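You operate a simulated robot arm through the tools that you are given. There is no shell and no other tool.

You are at the controls of a simulated robot arm. One attempt, no reset.

## Task
Close up the old brown book and put its glass weight and wedge in the brown tray.
Fine: weight off first, turn the leaf back, shut the cover; only then does the wedge go in the tray, standing; book unmoved, spine whole; leave the other wedge and the cloth weight. Set down upright: brown wedge.

It is judged by the outcome, as a careful person would: the job done as asked, and still so three seconds after it is handed in. It fails if anything else is knocked over, pushed out of place, dropped, spilled or broken. Lids that push on must go on centred and level and be pressed home; caps that screw on are set level and turned clockwise until they are tight. Flat cloth is picked up by pressing the open fingertips on it (5 to 10 N) and closing them slowly along it; thin cloth reads only 2 to 8 mm in the jaws.

## Robot
A 6-joint arm with a two-finger parallel gripper, fixed in place. Base frame: the origin is at the foot of the arm, x ahead of it, y to its left, z up; the work surface is at about z = 0.74. Units: m, degrees, N and s.
Its first joint turns from -166.0 to 166.0 degrees. Payload 3.91 kg.
Tool frame: the origin (TCP) lies between the finger pads and is the grasp point; the fingertips stand 0.03 m ahead of it; z points along the fingers, y is the line along which they close. The gripper opens to 0.11 m. The fingers are 0.02 m wide and 0.01 m thick; the gripper's body (0.048 by 0.112 m) begins 0.055 m behind the TCP.
Orientation is that of the tool frame in the base frame, as [roll, pitch, yaw] about the fixed x, y, z axes, in that order (R = Rz(yaw) Ry(pitch) Rx(roll)). With the fingers straight down and closing along the base's y, the tool's x points along the base's -x, its y along +y and its z along -z.

## Interface
- The arm moves only by the tool servo_tool. Its arguments are lists of equal length, an entry for each row: "xyz": the shift along the tool's x, y, z in mm, a list of three; "turn": the turn, a rotation vector about the tool's x, y, z in degrees, a list of three. In form: {"xyz": [[x, y, z], ...], "turn": [[rx, ry, rz], ...]}. A call has 1 to 20 rows; each row shifts and turns the commanded pose from where the row before left it, along the tool's axes as they then stand. "grip" is the gripper command, from -1 (shut) to 1 (fully open), values between in proportion, set as the call begins (left out, the last holds). A row lasts 0.2 s, in which the tool goes at most 0.05 m and 8.6 degrees; a call with a longer step from one row to the next is refused whole, and so is a gripper value outside its range. A pose out of reach is approached as far as the arm can. The call stops where the force on the tool passes 40 N (or 10 N more than at its start, if that is more) or the arm is blocked; 0.2 s more then pass. The fingers move at their own pace (about 0.153 m/s each) and stop on an object; they squeeze with about 34 N. The grip force told is the motor's: it shows also when the fingers shut on nothing. Time passes only in rows, and 0.2 s behind the last, so rows that do not move let the fingers close. It gives the time, the measured TCP pose, the force on the tool (base axes), the opening and the grip force at its end, in the units of the frame above (readings bear some noise), with the torque about the TCP (base axes, N m) and any sound that the robot's microphone picked up.
- Cameras (640 x 400 px; columns grow to the right, rows downward): "scene" is fixed at [0.2188, -0.4993, 1.5366]; the picture's right is [0.97, -0.25, 0.00], its down [-0.14, -0.56, -0.82] and it looks along [0.20, 0.79, -0.58] (base axes); focal length 332 px, centre (320, 200). "wrist" rides on the gripper at [0.073, 0.017, -0.103] in the tool frame; the picture's right is [-0.23, 0.97, 0.00], its down [-0.76, -0.18, -0.62] and it looks along [-0.61, -0.14, 0.78] (tool axes); focal length 222 px, centre (320, 200). There is no depth. A picture from a camera that has moved, and an enlarged one, comes with that camera's place and axes in the base frame and with its lens.
- snapshot(camera): a new picture of that camera. No time passes.
- close_up(camera, box): a new picture of the part [left, top, right, bottom] of that camera's present view, enlarged. No time passes.
- hand_in(): hands the job in; it is judged then, once.

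Places have to be worked out from the pictures, the camera data and where the tool is seen. Open the gripper and draw the arm clear of the work before you hand the job in, unless the task says otherwise.

The tools are called as a command line: name --argument value ..., lists and objects as JSON in quotes. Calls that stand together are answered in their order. servo_tool: Moves the arm, as the interface text tells. Its arguments: {"type":"object","properties":{"xyz":{"type":"array"},"turn":{"type":"array"},"grip":{"type":"number"}},"required":["xyz","turn"]} The other tools are called the same way: snapshot (camera) takes a picture; close_up (camera, box) takes an enlarged picture of a part of a camera's view; hand_in () hands the job in.

At the start:

```text
clock: 0.0
ee_pos: [0.4886, 0.2029, 1.167]
orientation: [179.9, 0.1, 179.9]
ft_force: [1.0, -0.6, 0.2]
wrist_torque: [0.0, 0.0, -0.03]
opening: 0.1101
grasp_force: 0.1
```

scene: 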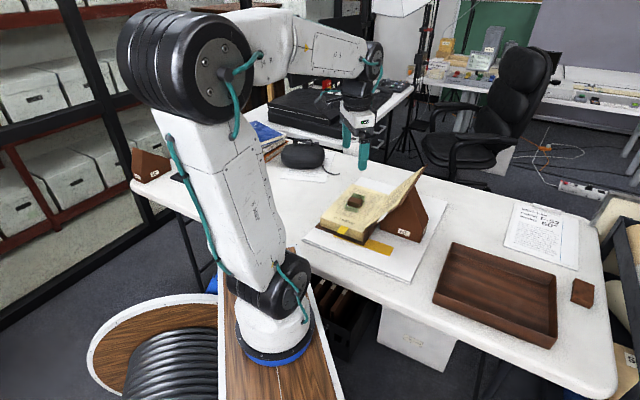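
wrist: 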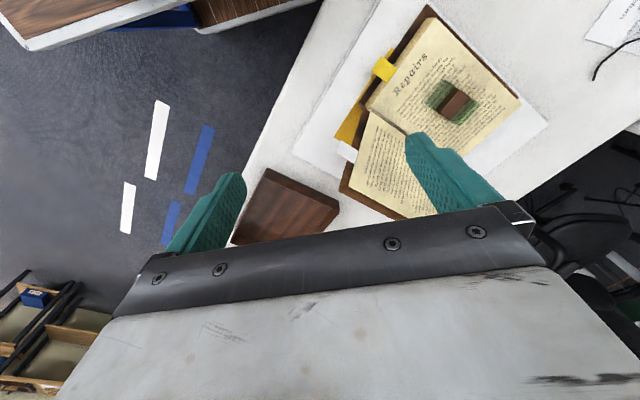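

The scene shows an open book with a weight on it, its cover resting on a wedge, and a brown tray to the right. I'll look closer at each part before I move.

close_up --camera "scene" --box '[290, 150, 450, 300]'

close_up --camera "scene" --box '[420, 190, 620, 360]'

close_up --camera "wrist" --box '[220, 0, 580, 250]'

close_up --camera "scene" --box '[120, 110, 340, 260]'

```text
2.67 times, centred on (370, 225) of scene
camera zoom: at [0.2188, -0.4993, 1.5366], right [0.97, -0.25, 0.0], down [-0.14, -0.56, -0.82], along [0.2, 0.79, -0.58], focal length 884 px, centre (187, 133)
```

zoom: 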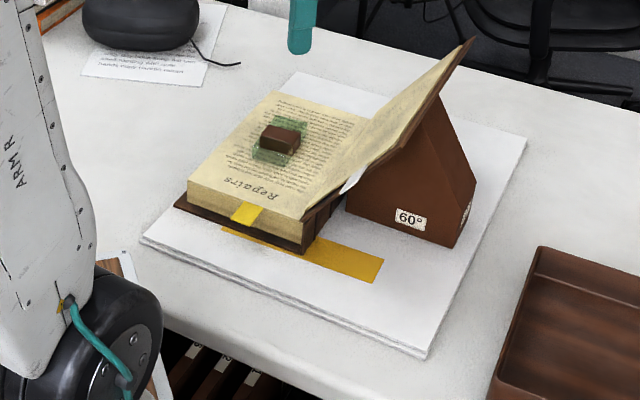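

```text
2.35 times, centred on (520, 275) of scene
camera zoom: at [0.2188, -0.4993, 1.5366], right [0.97, -0.25, 0.0], down [-0.14, -0.56, -0.82], along [0.2, 0.79, -0.58], focal length 780 px, centre (-151, 24)
```

zoom: 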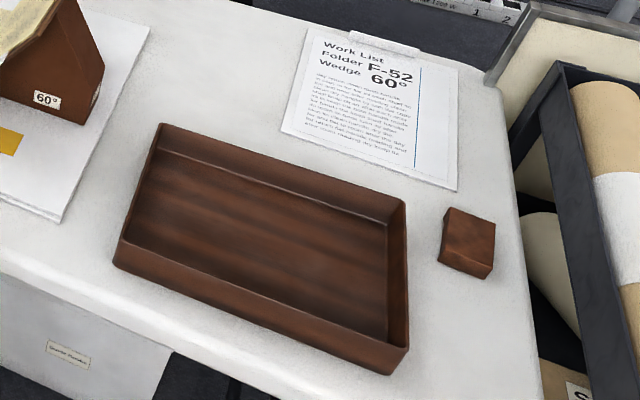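

```text
1.60 times, centred on (400, 125) of wrist
camera zoom: at [0.4158, 0.2211, 1.2713], right [0.23, 0.97, 0.0], down [0.76, -0.18, 0.62], along [0.61, -0.14, -0.78], focal length 355 px, centre (192, 320)
```

zoom: 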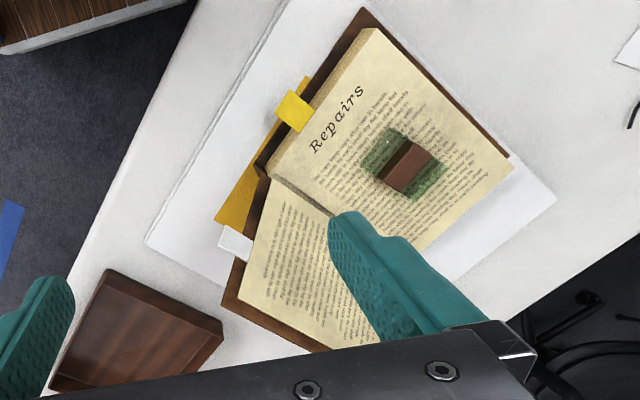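

```text
2.67 times, centred on (230, 185) of scene
camera zoom: at [0.2188, -0.4993, 1.5366], right [0.97, -0.25, 0.0], down [-0.14, -0.56, -0.82], along [0.2, 0.79, -0.58], focal length 884 px, centre (560, 240)
```

zoom: 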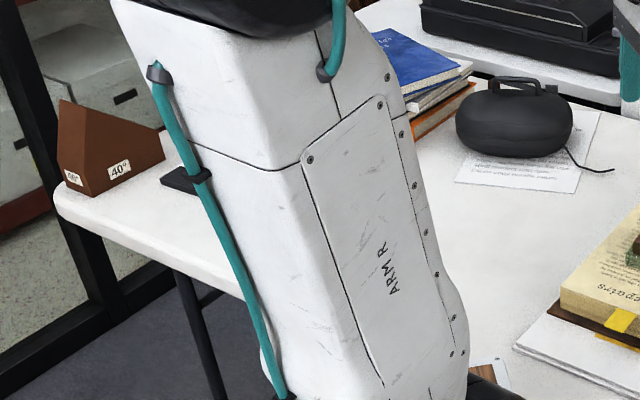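

The weight sits near (0.60, 0.45, 0.79), and the spine runs at about 48° in the base frame. I'll shift toward the book and turn the wrist 48° to line up with it and see it better.

servo_tool --xyz '[[-20, 25, 5], [-20, 25, 5], [-20, 25, 5], [-20, 25, 5], [0, 0, 0], [0, 0, 0], [0, 0, 0], [0, 0, 0], [0, 0, 0], [0, 0, 0], [0, 0, 0]]' --turn '[[0, 0, 0], [0, 0, 0], [0, 0, 0], [0, 0, 0], [0, 0, -8], [0, 0, -8], [0, 0, -8], [0, 0, -8], [0, 0, -8], [0, 0, -8], [0, 0, 0]]' --grip 1

snapshot --camera "wrist"

snapshot --camera "scene"

```text
clock: 2.4
ee_pos: [0.57, 0.3029, 1.1482]
orientation: [180.0, 0.2, -131.8]
ft_force: [-0.5, -0.5, -1.2]
wrist_torque: [0.02, 0.02, -0.03]
opening: 0.1101
grasp_force: 0.1
```

```text
taken
camera wrist: at [0.5075, 0.2614, 1.2512], right [-0.57, 0.82, 0.0], down [0.64, 0.45, 0.63], along [0.51, 0.36, -0.78], focal length 222 px, centre (320, 200)
```

wrist: 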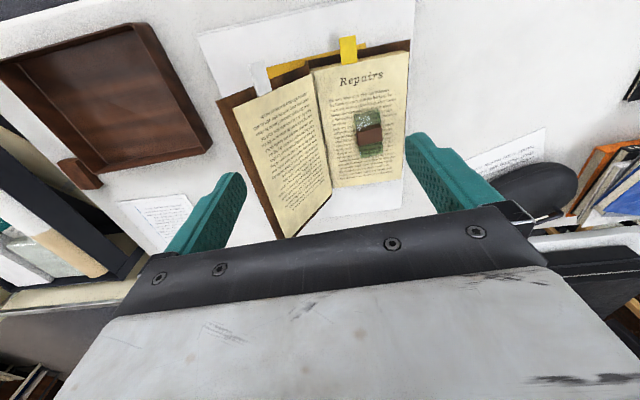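

```text
taken
```

scene: 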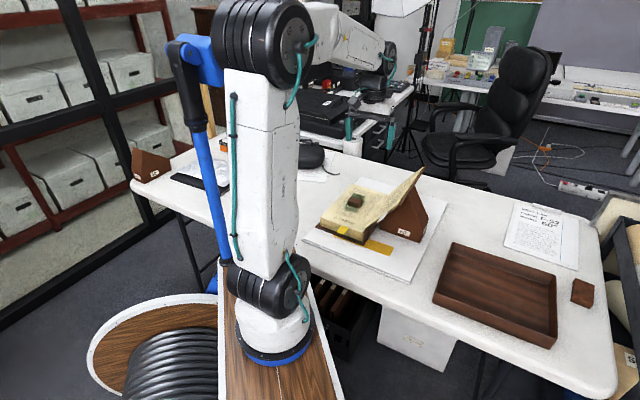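

The view is now aligned with the book, so I'll enlarge it to measure the weight, leaf and tab.

close_up --camera "wrist" --box '[190, 10, 440, 240]'

close_up --camera "wrist" --box '[310, 80, 430, 170]'

close_up --camera "scene" --box '[310, 150, 450, 250]'

```text
1.74 times, centred on (315, 125) of wrist
camera zoom: at [0.5075, 0.2614, 1.2512], right [-0.57, 0.82, 0.0], down [0.64, 0.45, 0.63], along [0.51, 0.36, -0.78], focal length 386 px, centre (329, 330)
```

zoom: 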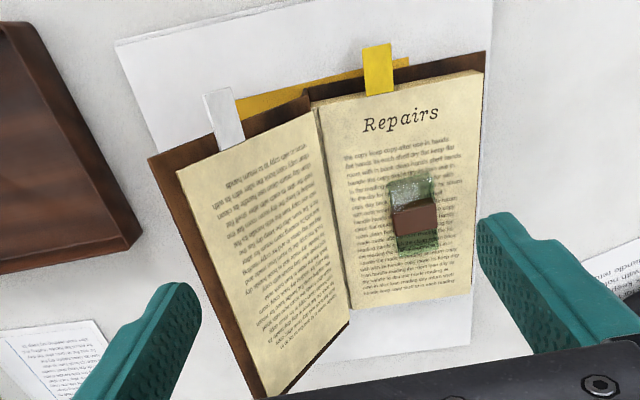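

```text
4.44 times, centred on (370, 125) of wrist
camera zoom: at [0.5075, 0.2614, 1.2512], right [-0.57, 0.82, 0.0], down [0.64, 0.45, 0.63], along [0.51, 0.36, -0.78], focal length 987 px, centre (98, 533)
```

zoom: 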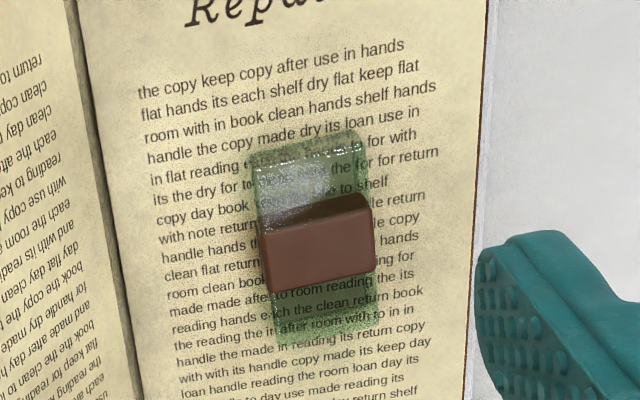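

```text
4.00 times, centred on (380, 200) of scene
camera zoom: at [0.2188, -0.4993, 1.5366], right [0.97, -0.25, 0.0], down [-0.14, -0.56, -0.82], along [0.2, 0.79, -0.58], focal length 1327 px, centre (80, 200)
```

zoom: 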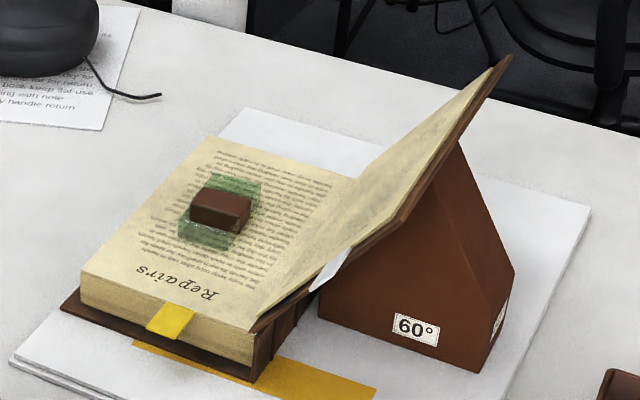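

The weight is a glass slab with a leather knob, and the white tab at the leaf's head edge sticks out past the cover. I'll zoom in tightly to triangulate heights and edges.

close_up --camera "scene" --box '[322, 180, 386, 220]'

close_up --camera "scene" --box '[360, 200, 440, 250]'

close_up --camera "scene" --box '[320, 205, 400, 255]'

close_up --camera "wrist" --box '[240, 30, 368, 110]'

```text
10.00 times, centred on (354, 200) of scene
camera zoom: at [0.2188, -0.4993, 1.5366], right [0.97, -0.25, 0.0], down [-0.14, -0.56, -0.82], along [0.2, 0.79, -0.58], focal length 3317 px, centre (-20, 200)
```

zoom: 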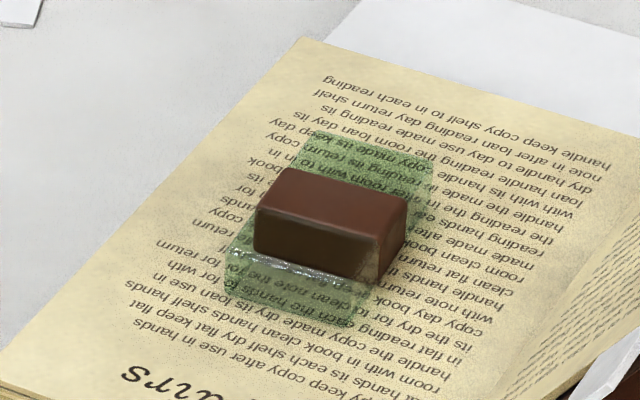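

```text
8.00 times, centred on (400, 225) of scene
camera zoom: at [0.2188, -0.4993, 1.5366], right [0.97, -0.25, 0.0], down [-0.14, -0.56, -0.82], along [0.2, 0.79, -0.58], focal length 2653 px, centre (-320, 0)
```

zoom: 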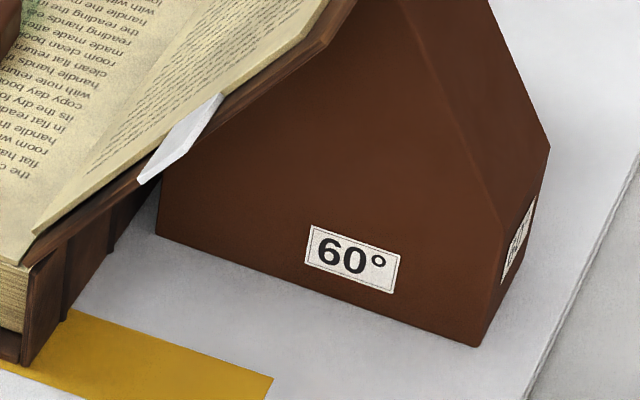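

```text
8.00 times, centred on (360, 230) of scene
camera zoom: at [0.2188, -0.4993, 1.5366], right [0.97, -0.25, 0.0], down [-0.14, -0.56, -0.82], along [0.2, 0.79, -0.58], focal length 2653 px, centre (0, -40)
```

zoom: 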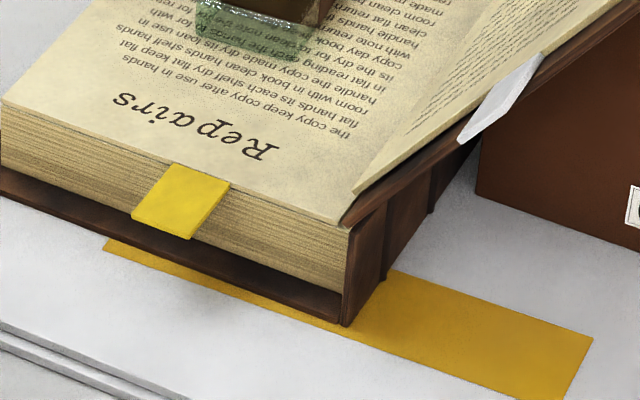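

```text
5.00 times, centred on (304, 70) of wrist
camera zoom: at [0.5075, 0.2614, 1.2512], right [-0.57, 0.82, 0.0], down [0.64, 0.45, 0.63], along [0.51, 0.36, -0.78], focal length 1111 px, centre (400, 850)
```

zoom: 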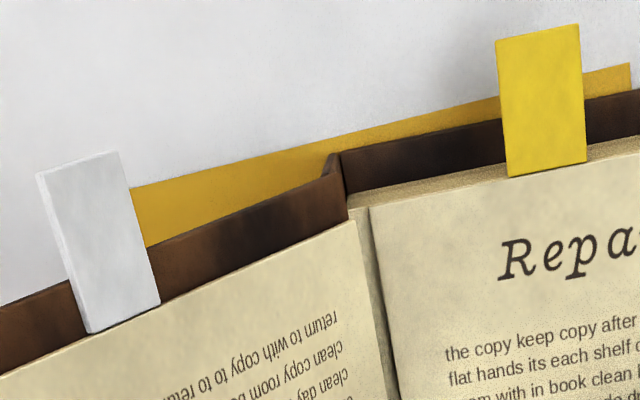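

Both cameras put the knob's centre at about (0.599, 0.453), its top near z 0.811, and the page near 0.786. The knob is about 49 mm along the cover direction. I'll fix the 2° yaw error and move over the weight at a safe height.

servo_tool --xyz '[[0, 0, 0], [-26, 17, 20], [-26, 17, 30], [-26, 17, 35], [-26, 17, 40], [-24, 15, 40], [0, 0, 0]]' --turn '[[0, 0, 2], [0, 0, 0], [0, 0, 0], [0, 0, 0], [0, 0, 0], [0, 0, 0], [0, 0, 0]]' --grip 0.64

snapshot --camera "wrist"

close_up --camera "scene" --box '[300, 120, 460, 220]'

```text
refused: row 5 steps farther than a row can; nothing moved
```

```text
taken
camera wrist: at [0.5075, 0.2614, 1.2512], right [-0.57, 0.82, 0.0], down [0.64, 0.45, 0.63], along [0.51, 0.36, -0.78], focal length 222 px, centre (320, 200)
```

wrist: 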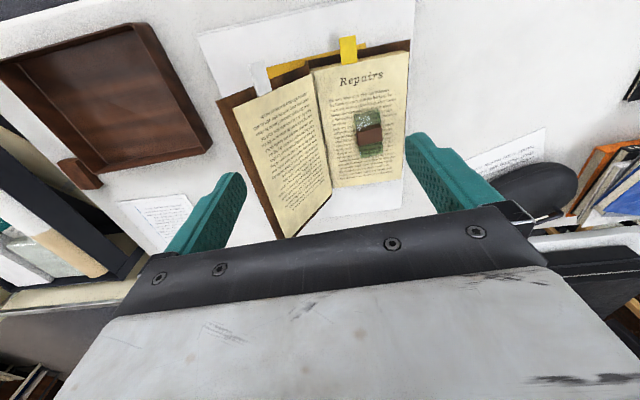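

```text
4.00 times, centred on (380, 170) of scene
camera zoom: at [0.2188, -0.4993, 1.5366], right [0.97, -0.25, 0.0], down [-0.14, -0.56, -0.82], along [0.2, 0.79, -0.58], focal length 1327 px, centre (80, 320)
```

zoom: 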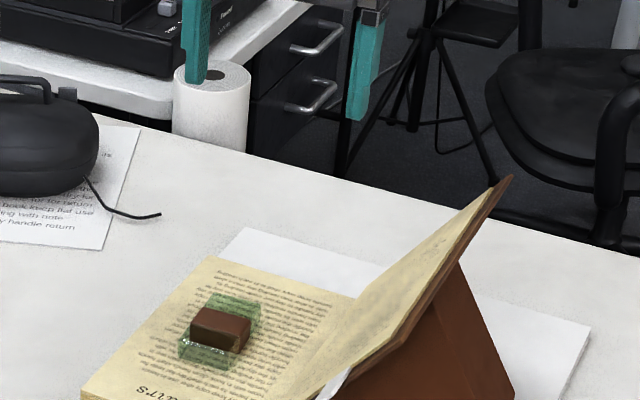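

The last call was refused because one row's step was longer than allowed, and nothing moved. I'll repeat the same move in smaller steps.

servo_tool --xyz '[[0, 0, 0], [-22, 14, 20], [-22, 14, 25], [-22, 14, 25], [-22, 14, 25], [-22, 14, 25], [-18, 13, 25], [0, 0, 20], [0, 0, 0]]' --turn '[[0, 0, 2], [0, 0, 0], [0, 0, 0], [0, 0, 0], [0, 0, 0], [0, 0, 0], [0, 0, 0], [0, 0, 0], [0, 0, 0]]' --grip 0.64

snapshot --camera "wrist"

close_up --camera "scene" --box '[300, 120, 460, 220]'

```text
clock: 4.4
ee_pos: [0.5984, 0.4526, 0.9816]
orientation: [-180.0, 0.2, -134.1]
ft_force: [-1.0, -0.5, -0.1]
wrist_torque: [0.04, -0.01, -0.03]
opening: 0.09
grasp_force: 0.0
```

```text
taken
camera wrist: at [0.5357, 0.4126, 1.0855], right [-0.54, 0.84, 0.0], down [0.66, 0.42, 0.63], along [0.53, 0.34, -0.78], focal length 222 px, centre (320, 200)
```

wrist: 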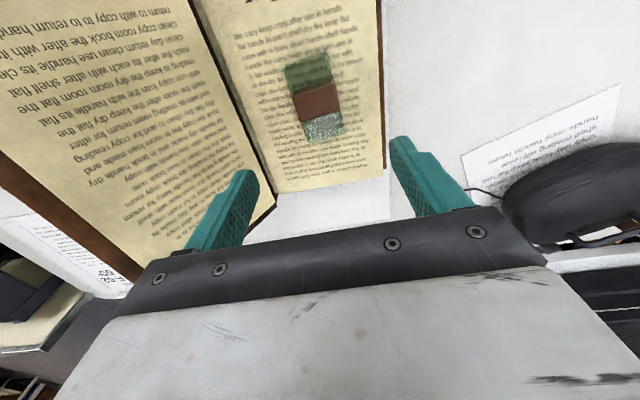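

```text
4.00 times, centred on (380, 170) of scene
camera zoom: at [0.2188, -0.4993, 1.5366], right [0.97, -0.25, 0.0], down [-0.14, -0.56, -0.82], along [0.2, 0.79, -0.58], focal length 1327 px, centre (80, 320)
```

zoom: 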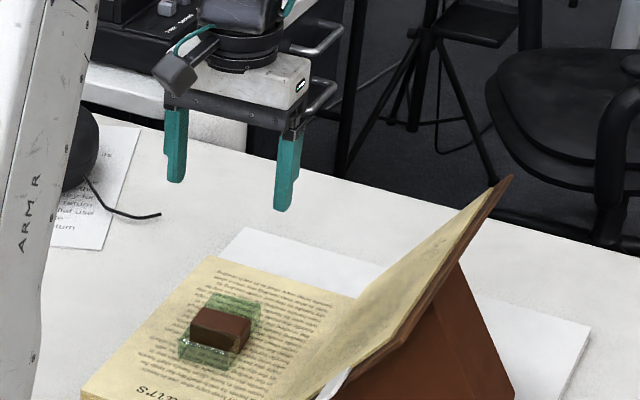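

The gripper is above the weight at z 0.98. I'll zoom the wrist view to check the centring before I descend.

close_up --camera "wrist" --box '[260, 40, 388, 160]'

```text
3.33 times, centred on (324, 100) of wrist
camera zoom: at [0.5357, 0.4126, 1.0855], right [-0.54, 0.84, 0.0], down [0.66, 0.42, 0.63], along [0.53, 0.34, -0.78], focal length 740 px, centre (307, 533)
```

zoom: 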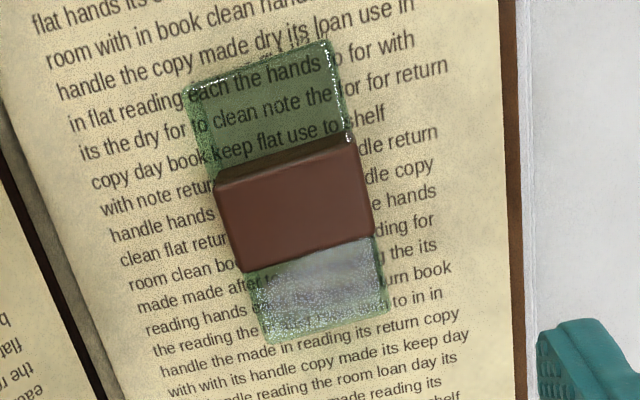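

The knob centre reads about (0.5985, 0.450) and is yawed roughly 2° from the tool. I'll make that small correction and descend to TCP z 0.845, with the tips level with the knob top, then check.

servo_tool --xyz '[[2, -2, 0], [0, 0, 30], [0, 0, 30], [0, 0, 30], [0, 0, 25], [0, 0, 22], [0, 0, 0]]' --turn '[[0, 0, -2], [0, 0, 0], [0, 0, 0], [0, 0, 0], [0, 0, 0], [0, 0, 0], [0, 0, 0]]'

snapshot --camera "wrist"

close_up --camera "scene" --box '[310, 160, 406, 220]'

```text
clock: 6.0
ee_pos: [0.598, 0.4513, 0.8458]
orientation: [180.0, 0.2, -131.9]
ft_force: [0.6, 0.0, -1.1]
wrist_torque: [0.0, 0.0, -0.01]
opening: 0.09
grasp_force: 0.1
```

```text
taken
camera wrist: at [0.5368, 0.4095, 0.9487], right [-0.57, 0.82, 0.0], down [0.64, 0.45, 0.63], along [0.51, 0.36, -0.78], focal length 222 px, centre (320, 200)
```

wrist: 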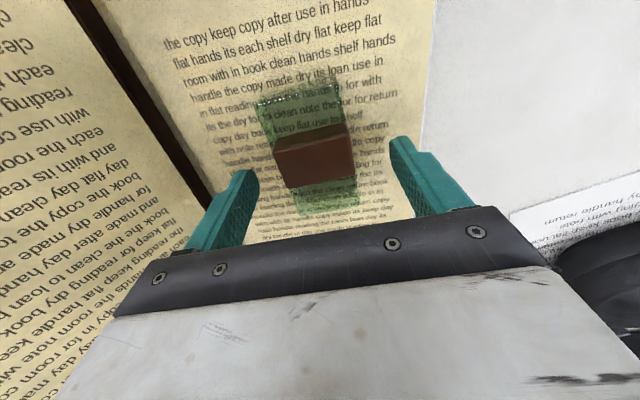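

```text
6.67 times, centred on (358, 190) of scene
camera zoom: at [0.2188, -0.4993, 1.5366], right [0.97, -0.25, 0.0], down [-0.14, -0.56, -0.82], along [0.2, 0.79, -0.58], focal length 2211 px, centre (67, 267)
```

zoom: 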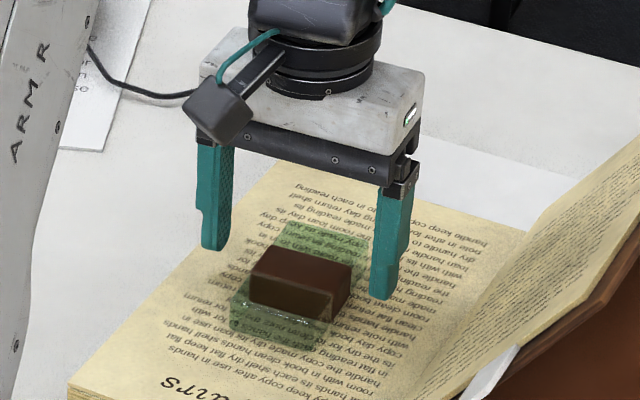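

The fingers straddle the knob and it sits centred between them. I'll descend another 19 mm, watching the force, before closing.

servo_tool --xyz '[[0, 0, 7], [0, 0, 6], [0, 0, 6], [0, 0, 0]]' --turn '[[0, 0, 0], [0, 0, 0], [0, 0, 0], [0, 0, 0]]'

snapshot --camera "wrist"

close_up --camera "scene" --box '[310, 160, 406, 220]'

```text
clock: 7.0
ee_pos: [0.5981, 0.4514, 0.8262]
orientation: [180.0, 0.2, -132.0]
ft_force: [-0.4, 0.1, 2.5]
wrist_torque: [-0.17, -0.04, -0.06]
opening: 0.09
grasp_force: 0.0
```

```text
taken
camera wrist: at [0.5368, 0.4097, 0.9305], right [-0.57, 0.82, 0.0], down [0.64, 0.45, 0.63], along [0.51, 0.36, -0.78], focal length 222 px, centre (320, 200)
```

wrist: 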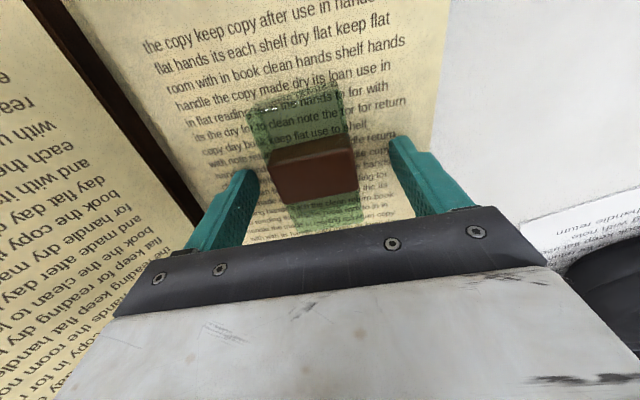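

```text
6.67 times, centred on (358, 190) of scene
camera zoom: at [0.2188, -0.4993, 1.5366], right [0.97, -0.25, 0.0], down [-0.14, -0.56, -0.82], along [0.2, 0.79, -0.58], focal length 2211 px, centre (67, 267)
```

zoom: 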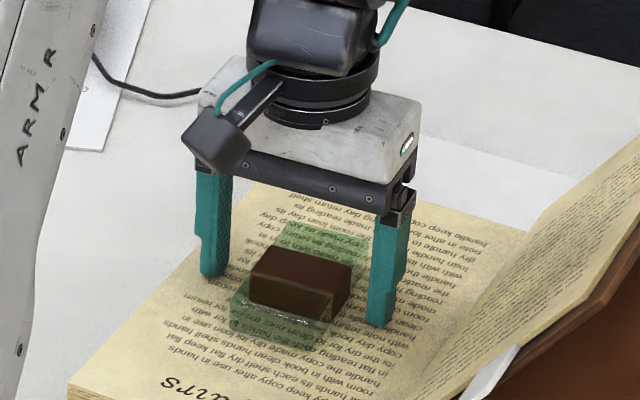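

The force reads 2.5 N up, so the tips are just brushing the page and it's near z 0.796. I'll raise 3 mm so nothing drags, then close on the knob.

servo_tool --xyz '[[0, 0, -3], [0, 0, 0]]' --turn '[[0, 0, 0], [0, 0, 0]]'

servo_tool --xyz '[[0, 0, 0], [0, 0, 0], [0, 0, 0], [0, 0, 0]]' --turn '[[0, 0, 0], [0, 0, 0], [0, 0, 0], [0, 0, 0]]' --grip -1

close_up --camera "scene" --box '[310, 160, 406, 220]'

```text
clock: 7.6
ee_pos: [0.5969, 0.4526, 0.8296]
orientation: [180.0, 0.3, -132.0]
ft_force: [-1.4, -0.6, -0.2]
wrist_torque: [0.0, 0.01, -0.03]
opening: 0.0901
grasp_force: 0.1
```

```text
clock: 8.6
ee_pos: [0.5975, 0.4516, 0.8295]
orientation: [180.0, 0.2, -132.1]
ft_force: [0.8, 0.1, 1.5]
wrist_torque: [-0.09, 0.04, 0.03]
opening: 0.0498
grasp_force: 33.6
```

```text
6.67 times, centred on (358, 190) of scene
camera zoom: at [0.2188, -0.4993, 1.5366], right [0.97, -0.25, 0.0], down [-0.14, -0.56, -0.82], along [0.2, 0.79, -0.58], focal length 2211 px, centre (67, 267)
```

zoom: 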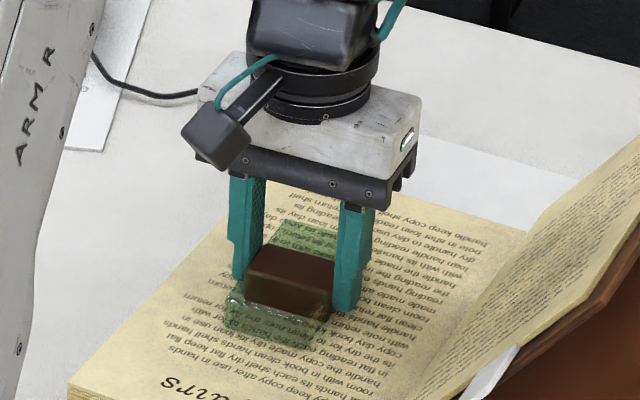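

The knob is gripped at 49.8 mm with 33.6 N. I'll lift it straight up slowly and check that it's held.

servo_tool --xyz '[[0, 0, -5], [0, 0, -10], [0, 0, -20], [0, 0, -30], [0, 0, -35], [0, 0, -35], [0, 0, -35], [0, 0, 0]]' --turn '[[0, 0, 0], [0, 0, 0], [0, 0, 0], [0, 0, 0], [0, 0, 0], [0, 0, 0], [0, 0, 0], [0, 0, 0]]'

snapshot --camera "scene"

close_up --camera "scene" --box '[300, 110, 460, 260]'

snapshot --camera "wrist"

```text
clock: 10.4
ee_pos: [0.6001, 0.4503, 0.9996]
orientation: [180.0, 0.1, -132.0]
ft_force: [-0.1, -0.7, 0.7]
wrist_torque: [-0.02, 0.02, 0.0]
opening: 0.0
grasp_force: 34.3
```

```text
taken
```

scene: 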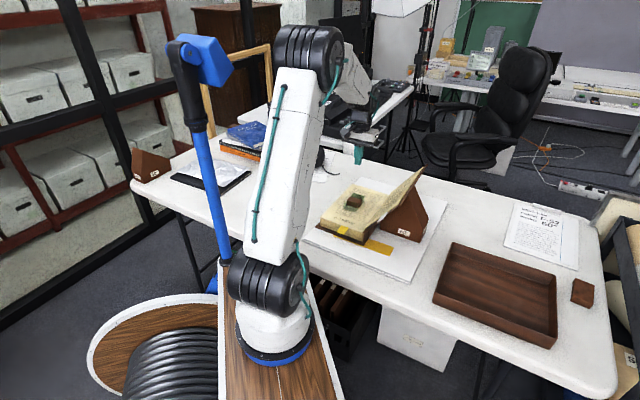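

```text
2.67 times, centred on (380, 185) of scene
camera zoom: at [0.2188, -0.4993, 1.5366], right [0.97, -0.25, 0.0], down [-0.14, -0.56, -0.82], along [0.2, 0.79, -0.58], focal length 884 px, centre (160, 240)
```

zoom: 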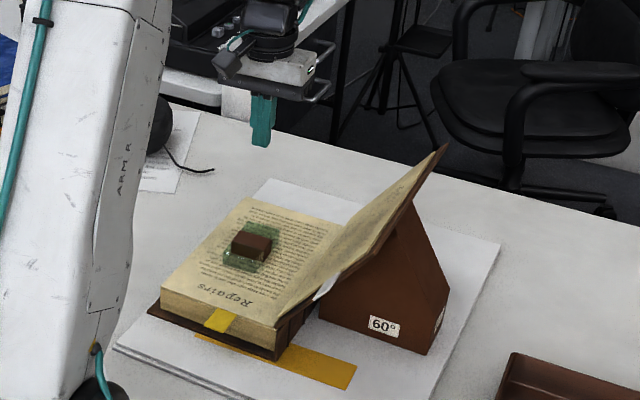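

```text
taken
camera wrist: at [0.5384, 0.4088, 1.1033], right [-0.57, 0.82, 0.0], down [0.64, 0.45, 0.63], along [0.51, 0.36, -0.78], focal length 222 px, centre (320, 200)
```

wrist: 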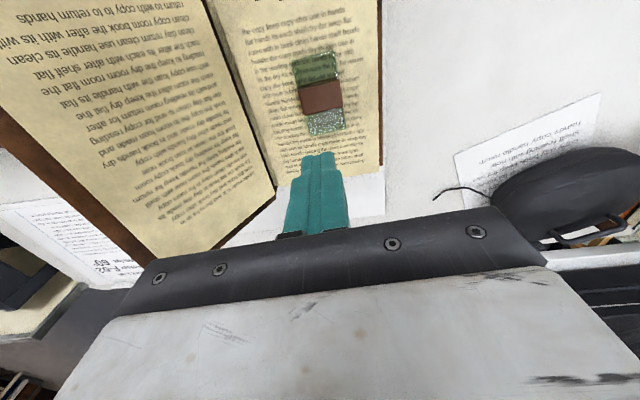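

The fingers shut to 0 mm, so the grip slipped off during the lift; the weight still looks to be on the page. I'll check for any shift before trying again.

close_up --camera "scene" --box '[322, 180, 386, 220]'

close_up --camera "wrist" --box '[270, 30, 366, 150]'

```text
10.00 times, centred on (354, 200) of scene
camera zoom: at [0.2188, -0.4993, 1.5366], right [0.97, -0.25, 0.0], down [-0.14, -0.56, -0.82], along [0.2, 0.79, -0.58], focal length 3317 px, centre (-20, 200)
```

zoom: 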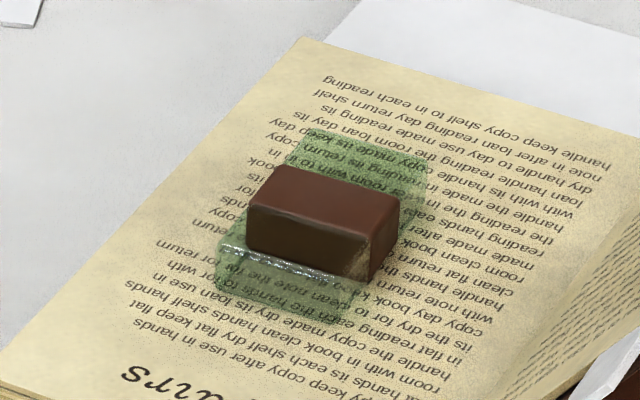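

```text
3.33 times, centred on (318, 90) of wrist
camera zoom: at [0.5384, 0.4088, 1.1033], right [-0.57, 0.82, 0.0], down [0.64, 0.45, 0.63], along [0.51, 0.36, -0.78], focal length 740 px, centre (327, 567)
```

zoom: 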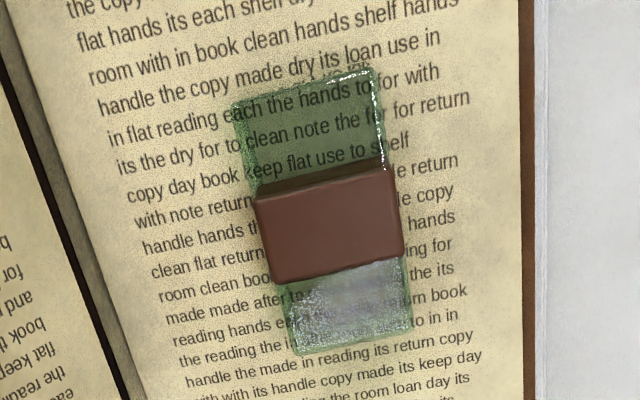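

The weight slid only about 3 mm and is still on the page. The pads were probably catching the slick glass edge, since the slab and knob are the same width. I'll turn 90° to grip the knob's 29 mm faces, clear of the glass.

servo_tool --xyz '[[0, 0, 0], [0, 0, 0], [0, 0, 0], [0, 0, 0], [0, 0, 0], [0, 0, 0], [0, 0, 0], [0, 0, 0], [0, 0, 0], [0, 0, 0], [0, 0, 0], [0, 0, 0], [0, 0, 0]]' --turn '[[0, 0, 4], [0, 0, 8], [0, 0, 8], [0, 0, 8], [0, 0, 8], [0, 0, 8], [0, 0, 8], [0, 0, 8], [0, 0, 8], [0, 0, 8], [0, 0, 8], [0, 0, 6], [0, 0, 0]]' --grip 0.3

snapshot --camera "wrist"

snapshot --camera "scene"

```text
clock: 13.2
ee_pos: [0.5984, 0.4507, 1.0003]
orientation: [179.8, 0.0, 138.0]
ft_force: [0.4, 0.0, 0.9]
wrist_torque: [0.01, 0.02, 0.03]
opening: 0.0717
grasp_force: 0.1
```

```text
taken
camera wrist: at [0.5554, 0.5121, 1.104], right [0.82, 0.57, 0.0], down [0.45, -0.64, 0.62], along [0.36, -0.51, -0.78], focal length 222 px, centre (320, 200)
```

wrist: 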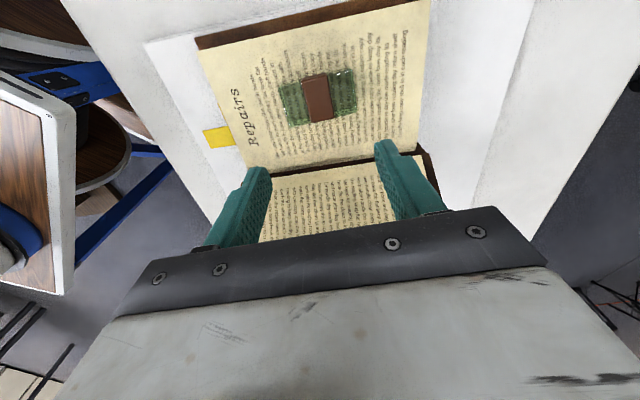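

```text
taken
```

scene: 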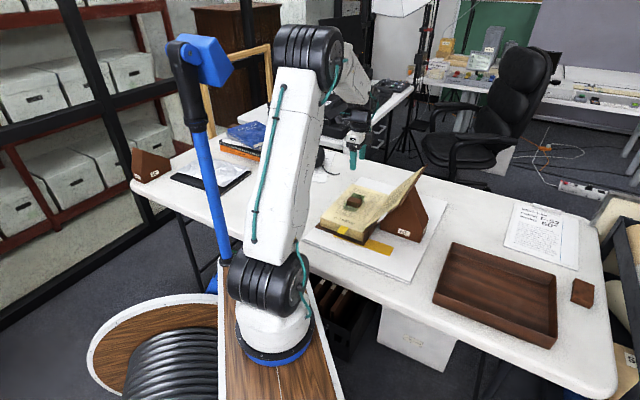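

The wrist has turned. I'll zoom to get the knob's exact position from this new viewpoint.

close_up --camera "wrist" --box '[260, 50, 372, 140]'

close_up --camera "wrist" --box '[170, 0, 460, 180]'

```text
4.44 times, centred on (316, 95) of wrist
camera zoom: at [0.5554, 0.5121, 1.104], right [0.82, 0.57, 0.0], down [0.45, -0.64, 0.62], along [0.36, -0.51, -0.78], focal length 987 px, centre (338, 667)
```

zoom: 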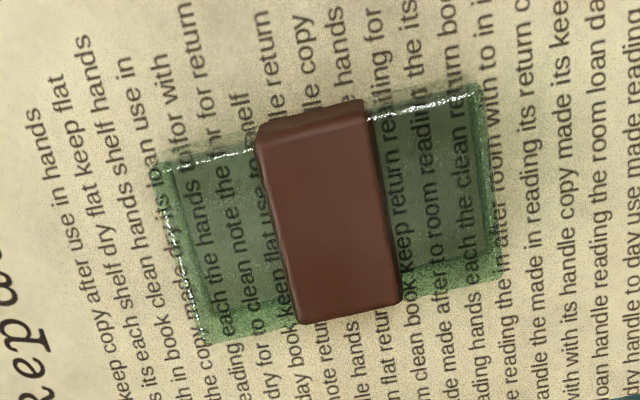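

```text
2.21 times, centred on (315, 90) of wrist
camera zoom: at [0.5554, 0.5121, 1.104], right [0.82, 0.57, 0.0], down [0.45, -0.64, 0.62], along [0.36, -0.51, -0.78], focal length 490 px, centre (331, 443)
```

zoom: 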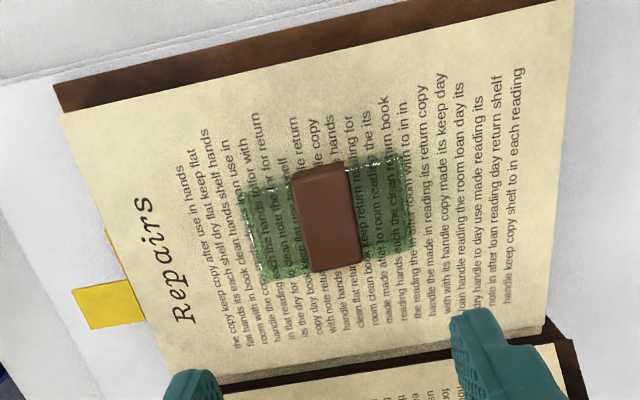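

The knob centre reads (0.596, 0.4506) with its top at about 0.814. I'll shift 2 mm and descend in slow steps over the knob's narrow faces.

servo_tool --xyz '[[2, -2, 0], [0, 0, 30], [0, 0, 35], [0, 0, 35], [0, 0, 30], [0, 0, 20], [0, 0, 8], [0, 0, 0]]' --turn '[[0, 0, 0], [0, 0, 0], [0, 0, 0], [0, 0, 0], [0, 0, 0], [0, 0, 0], [0, 0, 0], [0, 0, 0]]'

snapshot --camera "wrist"

close_up --camera "scene" --box '[322, 180, 386, 220]'

```text
clock: 14.9
ee_pos: [0.5971, 0.4511, 0.8489]
orientation: [179.3, 0.0, 138.1]
ft_force: [-1.2, -1.6, 19.8]
wrist_torque: [-0.77, 0.46, 0.0]
opening: 0.0727
grasp_force: 1.8
stopped in row 8: the force on the tool passed its limit at 44 N (the readings are from after the stop); the commanded pose is now the measured one
```

```text
taken
camera wrist: at [0.5531, 0.513, 0.9524], right [0.82, 0.57, 0.01], down [0.44, -0.65, 0.62], along [0.36, -0.5, -0.78], focal length 222 px, centre (320, 200)
```

wrist: 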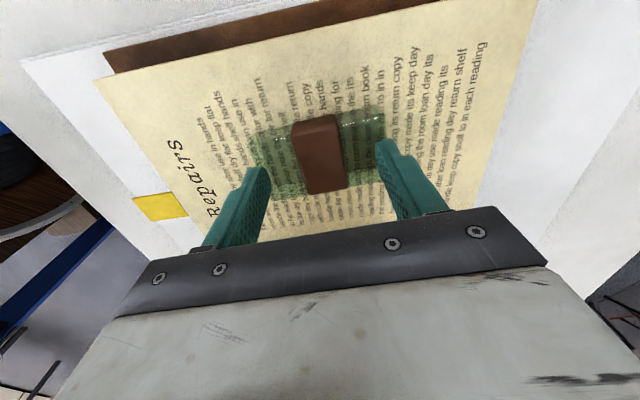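

```text
10.00 times, centred on (354, 200) of scene
camera zoom: at [0.2188, -0.4993, 1.5366], right [0.97, -0.25, 0.0], down [-0.14, -0.56, -0.82], along [0.2, 0.79, -0.58], focal length 3317 px, centre (-20, 200)
```

zoom: 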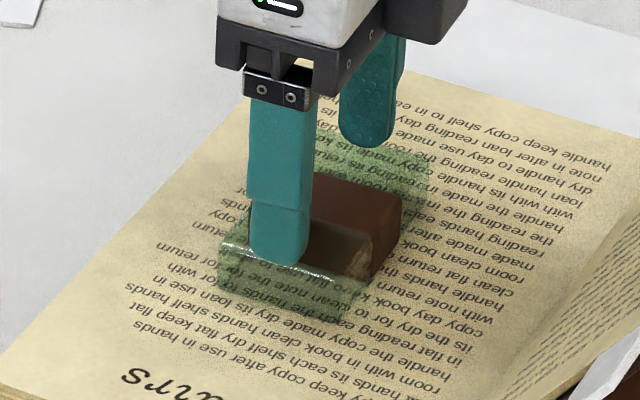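

Contact came early, at tip z about 0.819 under the near finger. So the glass is a thick block, about 20 mm, and I misjudged its height. I'll lift off 15 mm straight away and look closely at the shape.

servo_tool --xyz '[[0, 0, -8], [0, 0, -7], [0, 0, 0]]' --turn '[[0, 0, 0], [0, 0, 0], [0, 0, 0]]'

close_up --camera "wrist" --box '[230, 90, 400, 210]'

close_up --camera "scene" --box '[334, 185, 382, 215]'

```text
clock: 15.7
ee_pos: [0.5962, 0.4517, 0.8605]
orientation: [179.5, -0.1, 137.9]
ft_force: [0.2, -0.5, 0.0]
wrist_torque: [-0.03, -0.03, 0.0]
opening: 0.0715
grasp_force: 0.1
```

```text
3.33 times, centred on (315, 150) of wrist
camera zoom: at [0.5532, 0.5124, 0.9647], right [0.82, 0.57, 0.01], down [0.44, -0.64, 0.62], along [0.36, -0.51, -0.78], focal length 740 px, centre (337, 367)
```

zoom: 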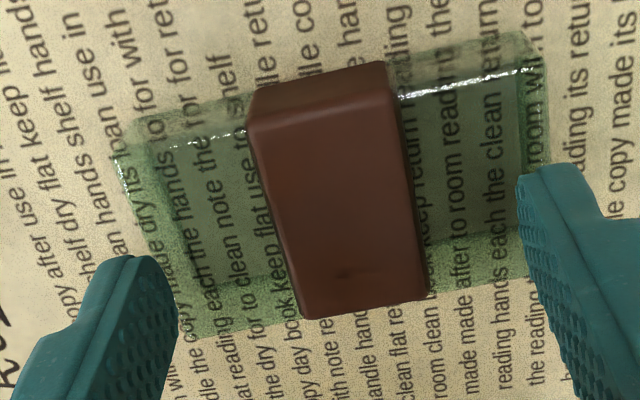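

```text
13.33 times, centred on (358, 200) of scene
camera zoom: at [0.2188, -0.4993, 1.5366], right [0.97, -0.25, 0.0], down [-0.14, -0.56, -0.82], along [0.2, 0.79, -0.58], focal length 4422 px, centre (-187, 200)
```

zoom: 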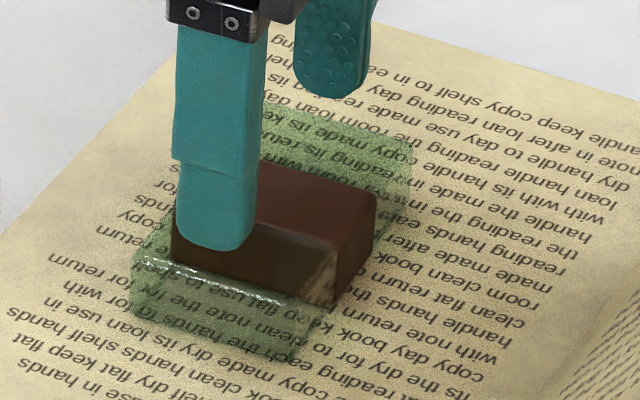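

The picture is clear now: a glass block with a leather band wrapped around its middle, so the correct grip is on the band's sides, as I tried first. I'll rise, turn back 90°, and re-grip lower, then lift in very small steps while watching the opening.

servo_tool --xyz '[[0, 0, -40], [0, 0, -40], [0, 0, -20], [0, 0, 0], [0, 0, 0], [0, 0, 0], [0, 0, 0], [0, 0, 0], [0, 0, 0], [0, 0, 0], [0, 0, 0], [0, 0, 0], [0, 0, 0], [0, 0, 0], [0, 0, 0]]' --turn '[[0, 0, 0], [0, 0, 0], [0, 0, -4], [0, 0, -8], [0, 0, -8], [0, 0, -8], [0, 0, -8], [0, 0, -8], [0, 0, -8], [0, 0, -8], [0, 0, -8], [0, 0, -8], [0, 0, -8], [0, 0, -6], [0, 0, 0]]'

close_up --camera "wrist" --box '[260, 50, 372, 140]'

close_up --camera "scene" --box '[334, 185, 382, 215]'

```text
clock: 18.9
ee_pos: [0.5953, 0.4503, 0.9603]
orientation: [180.0, 0.5, -131.9]
ft_force: [0.3, 0.0, -1.1]
wrist_torque: [-0.01, -0.02, -0.01]
opening: 0.0716
grasp_force: 0.0
```

```text
4.44 times, centred on (316, 95) of wrist
camera zoom: at [0.5339, 0.4084, 1.0642], right [-0.57, 0.82, 0.0], down [0.64, 0.44, 0.63], along [0.52, 0.36, -0.78], focal length 987 px, centre (338, 667)
```

zoom: 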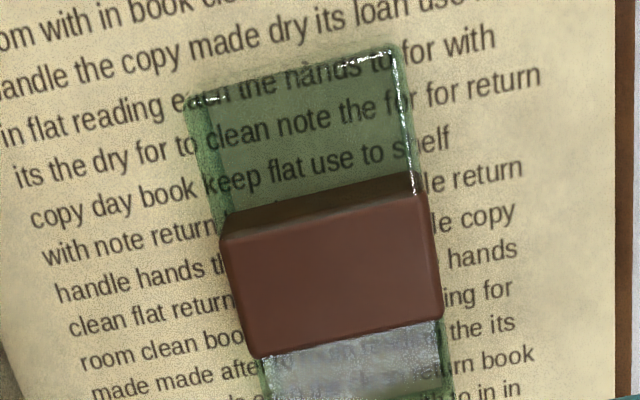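

```text
13.33 times, centred on (358, 200) of scene
camera zoom: at [0.2188, -0.4993, 1.5366], right [0.97, -0.25, 0.0], down [-0.14, -0.56, -0.82], along [0.2, 0.79, -0.58], focal length 4422 px, centre (-187, 200)
```

zoom: 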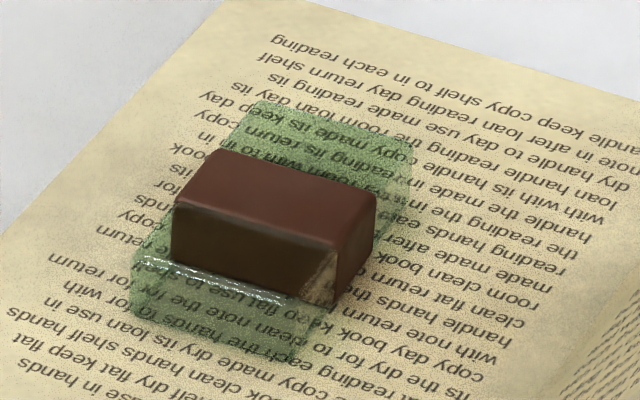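

The block spans about z 0.796 to 0.8185, with the band nearly flush on top and its centre at (0.596, 0.451). I'll descend around the band's sides to TCP 0.828, with the tips just above the page.

servo_tool --xyz '[[-1, 0, 20], [0, 0, 30], [0, 0, 30], [0, 0, 25], [0, 0, 15], [0, 0, 8], [0, 0, 4], [0, 0, 0], [0, 0, 0]]' --turn '[[0, 0, 0], [0, 0, 0], [0, 0, 0], [0, 0, 0], [0, 0, 0], [0, 0, 0], [0, 0, 0], [0, 0, 0], [0, 0, 0]]' --grip 0.3

close_up --camera "scene" --box '[326, 180, 390, 220]'

close_up --camera "wrist" --box '[200, 80, 440, 230]'

```text
clock: 20.9
ee_pos: [0.5972, 0.4538, 0.8298]
orientation: [-179.9, 0.5, -132.0]
ft_force: [0.5, -0.4, 0.4]
wrist_torque: [0.01, -0.02, 0.0]
opening: 0.0713
grasp_force: 0.0
```

```text
10.00 times, centred on (358, 200) of scene
camera zoom: at [0.2188, -0.4993, 1.5366], right [0.97, -0.25, 0.0], down [-0.14, -0.56, -0.82], along [0.2, 0.79, -0.58], focal length 3317 px, centre (-60, 200)
```

zoom: 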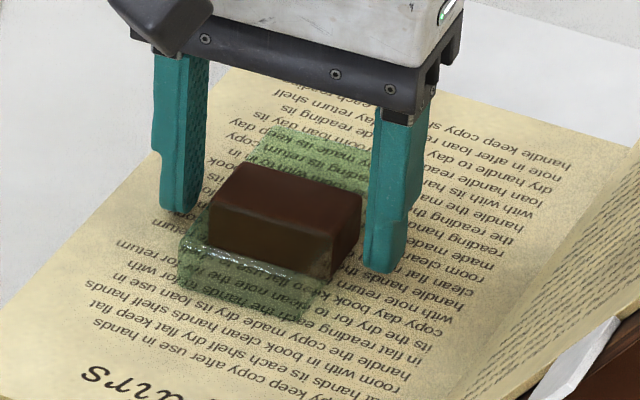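

```text
2.67 times, centred on (320, 155) of wrist
camera zoom: at [0.5358, 0.4111, 0.9332], right [-0.57, 0.82, 0.0], down [0.64, 0.44, 0.63], along [0.52, 0.36, -0.78], focal length 592 px, centre (320, 320)
```

zoom: 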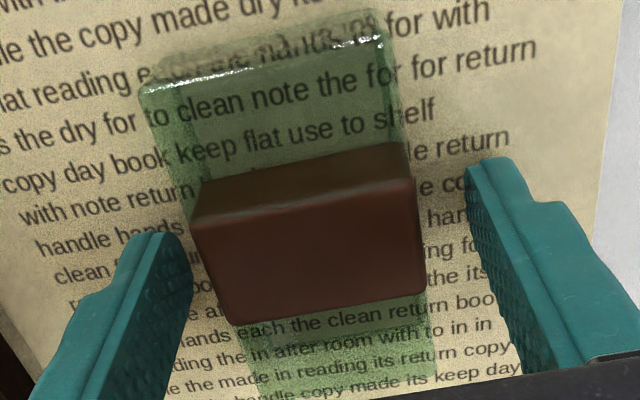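

The tips are beside the band at z about 0.80 with no contact, but the tool sits 2–3 mm too far along the spine. I'll correct that, lower 1.5 mm, and close.

servo_tool --xyz '[[2.5, 0, 1.5], [0, 0, 0]]' --turn '[[0, 0, 0], [0, 0, 0]]'

servo_tool --xyz '[[0, 0, 0], [0, 0, 0], [0, 0, 0], [0, 0, 0], [0, 0, 0], [0, 0, 0]]' --turn '[[0, 0, 0], [0, 0, 0], [0, 0, 0], [0, 0, 0], [0, 0, 0], [0, 0, 0]]' --grip -1

servo_tool --xyz '[[0, 0, -1], [0, 0, -1], [0, 0, 0]]' --turn '[[0, 0, 0], [0, 0, 0], [0, 0, 0]]'

close_up --camera "scene" --box '[326, 180, 390, 220]'

close_up --camera "wrist" --box '[200, 80, 440, 230]'

```text
clock: 21.5
ee_pos: [0.595, 0.4518, 0.8277]
orientation: [180.0, 0.6, -132.0]
ft_force: [0.6, 0.4, 0.0]
wrist_torque: [-0.02, -0.03, -0.01]
opening: 0.0717
grasp_force: 0.0
```

```text
clock: 22.9
ee_pos: [0.5943, 0.4522, 0.8279]
orientation: [180.0, 0.5, -132.0]
ft_force: [0.5, 0.4, 1.5]
wrist_torque: [-0.01, 0.02, -0.04]
opening: 0.0493
grasp_force: 33.6
```

```text
clock: 23.7
ee_pos: [0.5961, 0.4521, 0.829]
orientation: [179.9, 0.5, -132.0]
ft_force: [-0.2, -0.5, -0.6]
wrist_torque: [0.01, 0.03, -0.02]
opening: 0.0494
grasp_force: 34.1
```

```text
10.00 times, centred on (358, 200) of scene
camera zoom: at [0.2188, -0.4993, 1.5366], right [0.97, -0.25, 0.0], down [-0.14, -0.56, -0.82], along [0.2, 0.79, -0.58], focal length 3317 px, centre (-60, 200)
```

zoom: 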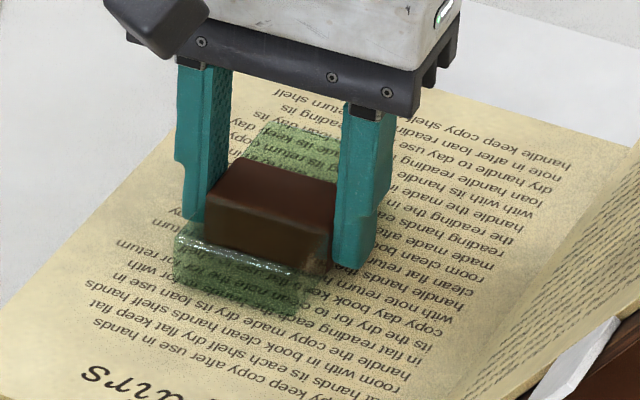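

```text
2.67 times, centred on (320, 155) of wrist
camera zoom: at [0.5336, 0.4087, 0.9338], right [-0.57, 0.82, 0.0], down [0.64, 0.44, 0.63], along [0.52, 0.36, -0.78], focal length 592 px, centre (320, 320)
```

zoom: 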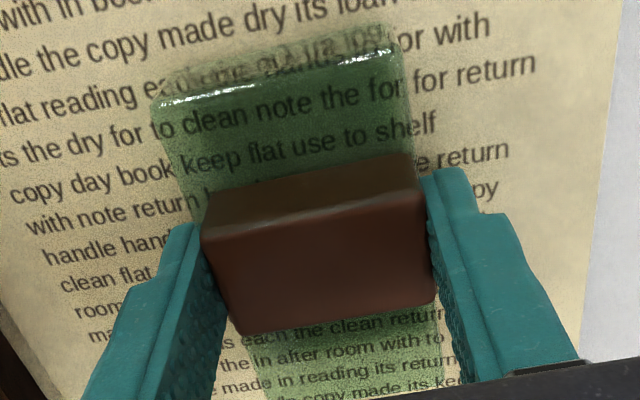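

The grip holds at 49.4 mm. I'll lift another 10 mm slowly and check whether the weight comes along.

servo_tool --xyz '[[0, 0, -1], [0, 0, -2], [0, 0, -2], [0, 0, -2], [0, 0, -2], [0, 0, -1], [0, 0, 0]]' --turn '[[0, 0, 0], [0, 0, 0], [0, 0, 0], [0, 0, 0], [0, 0, 0], [0, 0, 0], [0, 0, 0]]'

close_up --camera "scene" --box '[326, 180, 390, 220]'

close_up --camera "wrist" --box '[200, 80, 440, 230]'

```text
clock: 25.3
ee_pos: [0.5956, 0.4498, 0.839]
orientation: [-180.0, 0.5, -132.0]
ft_force: [0.3, -0.1, -2.2]
wrist_torque: [-0.02, 0.0, 0.01]
opening: 0.0496
grasp_force: 34.5
```

```text
10.00 times, centred on (358, 200) of scene
camera zoom: at [0.2188, -0.4993, 1.5366], right [0.97, -0.25, 0.0], down [-0.14, -0.56, -0.82], along [0.2, 0.79, -0.58], focal length 3317 px, centre (-60, 200)
```

zoom: 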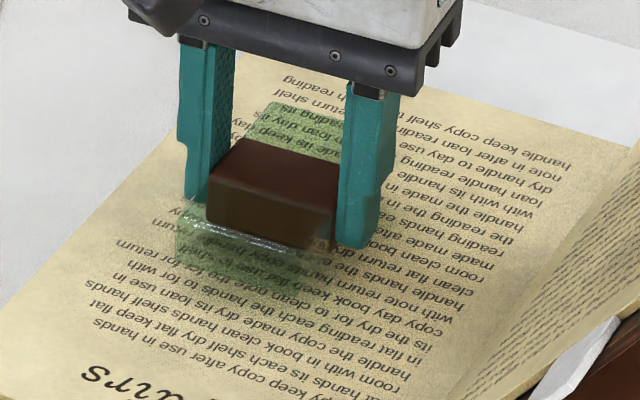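

```text
2.67 times, centred on (320, 155) of wrist
camera zoom: at [0.534, 0.4083, 0.943], right [-0.57, 0.82, 0.0], down [0.64, 0.44, 0.63], along [0.52, 0.36, -0.78], focal length 592 px, centre (320, 320)
```

zoom: 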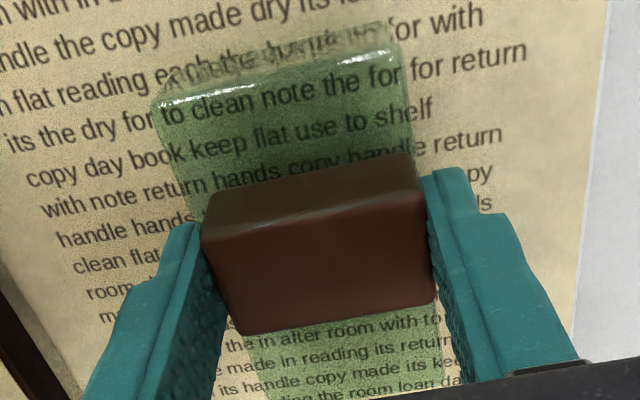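

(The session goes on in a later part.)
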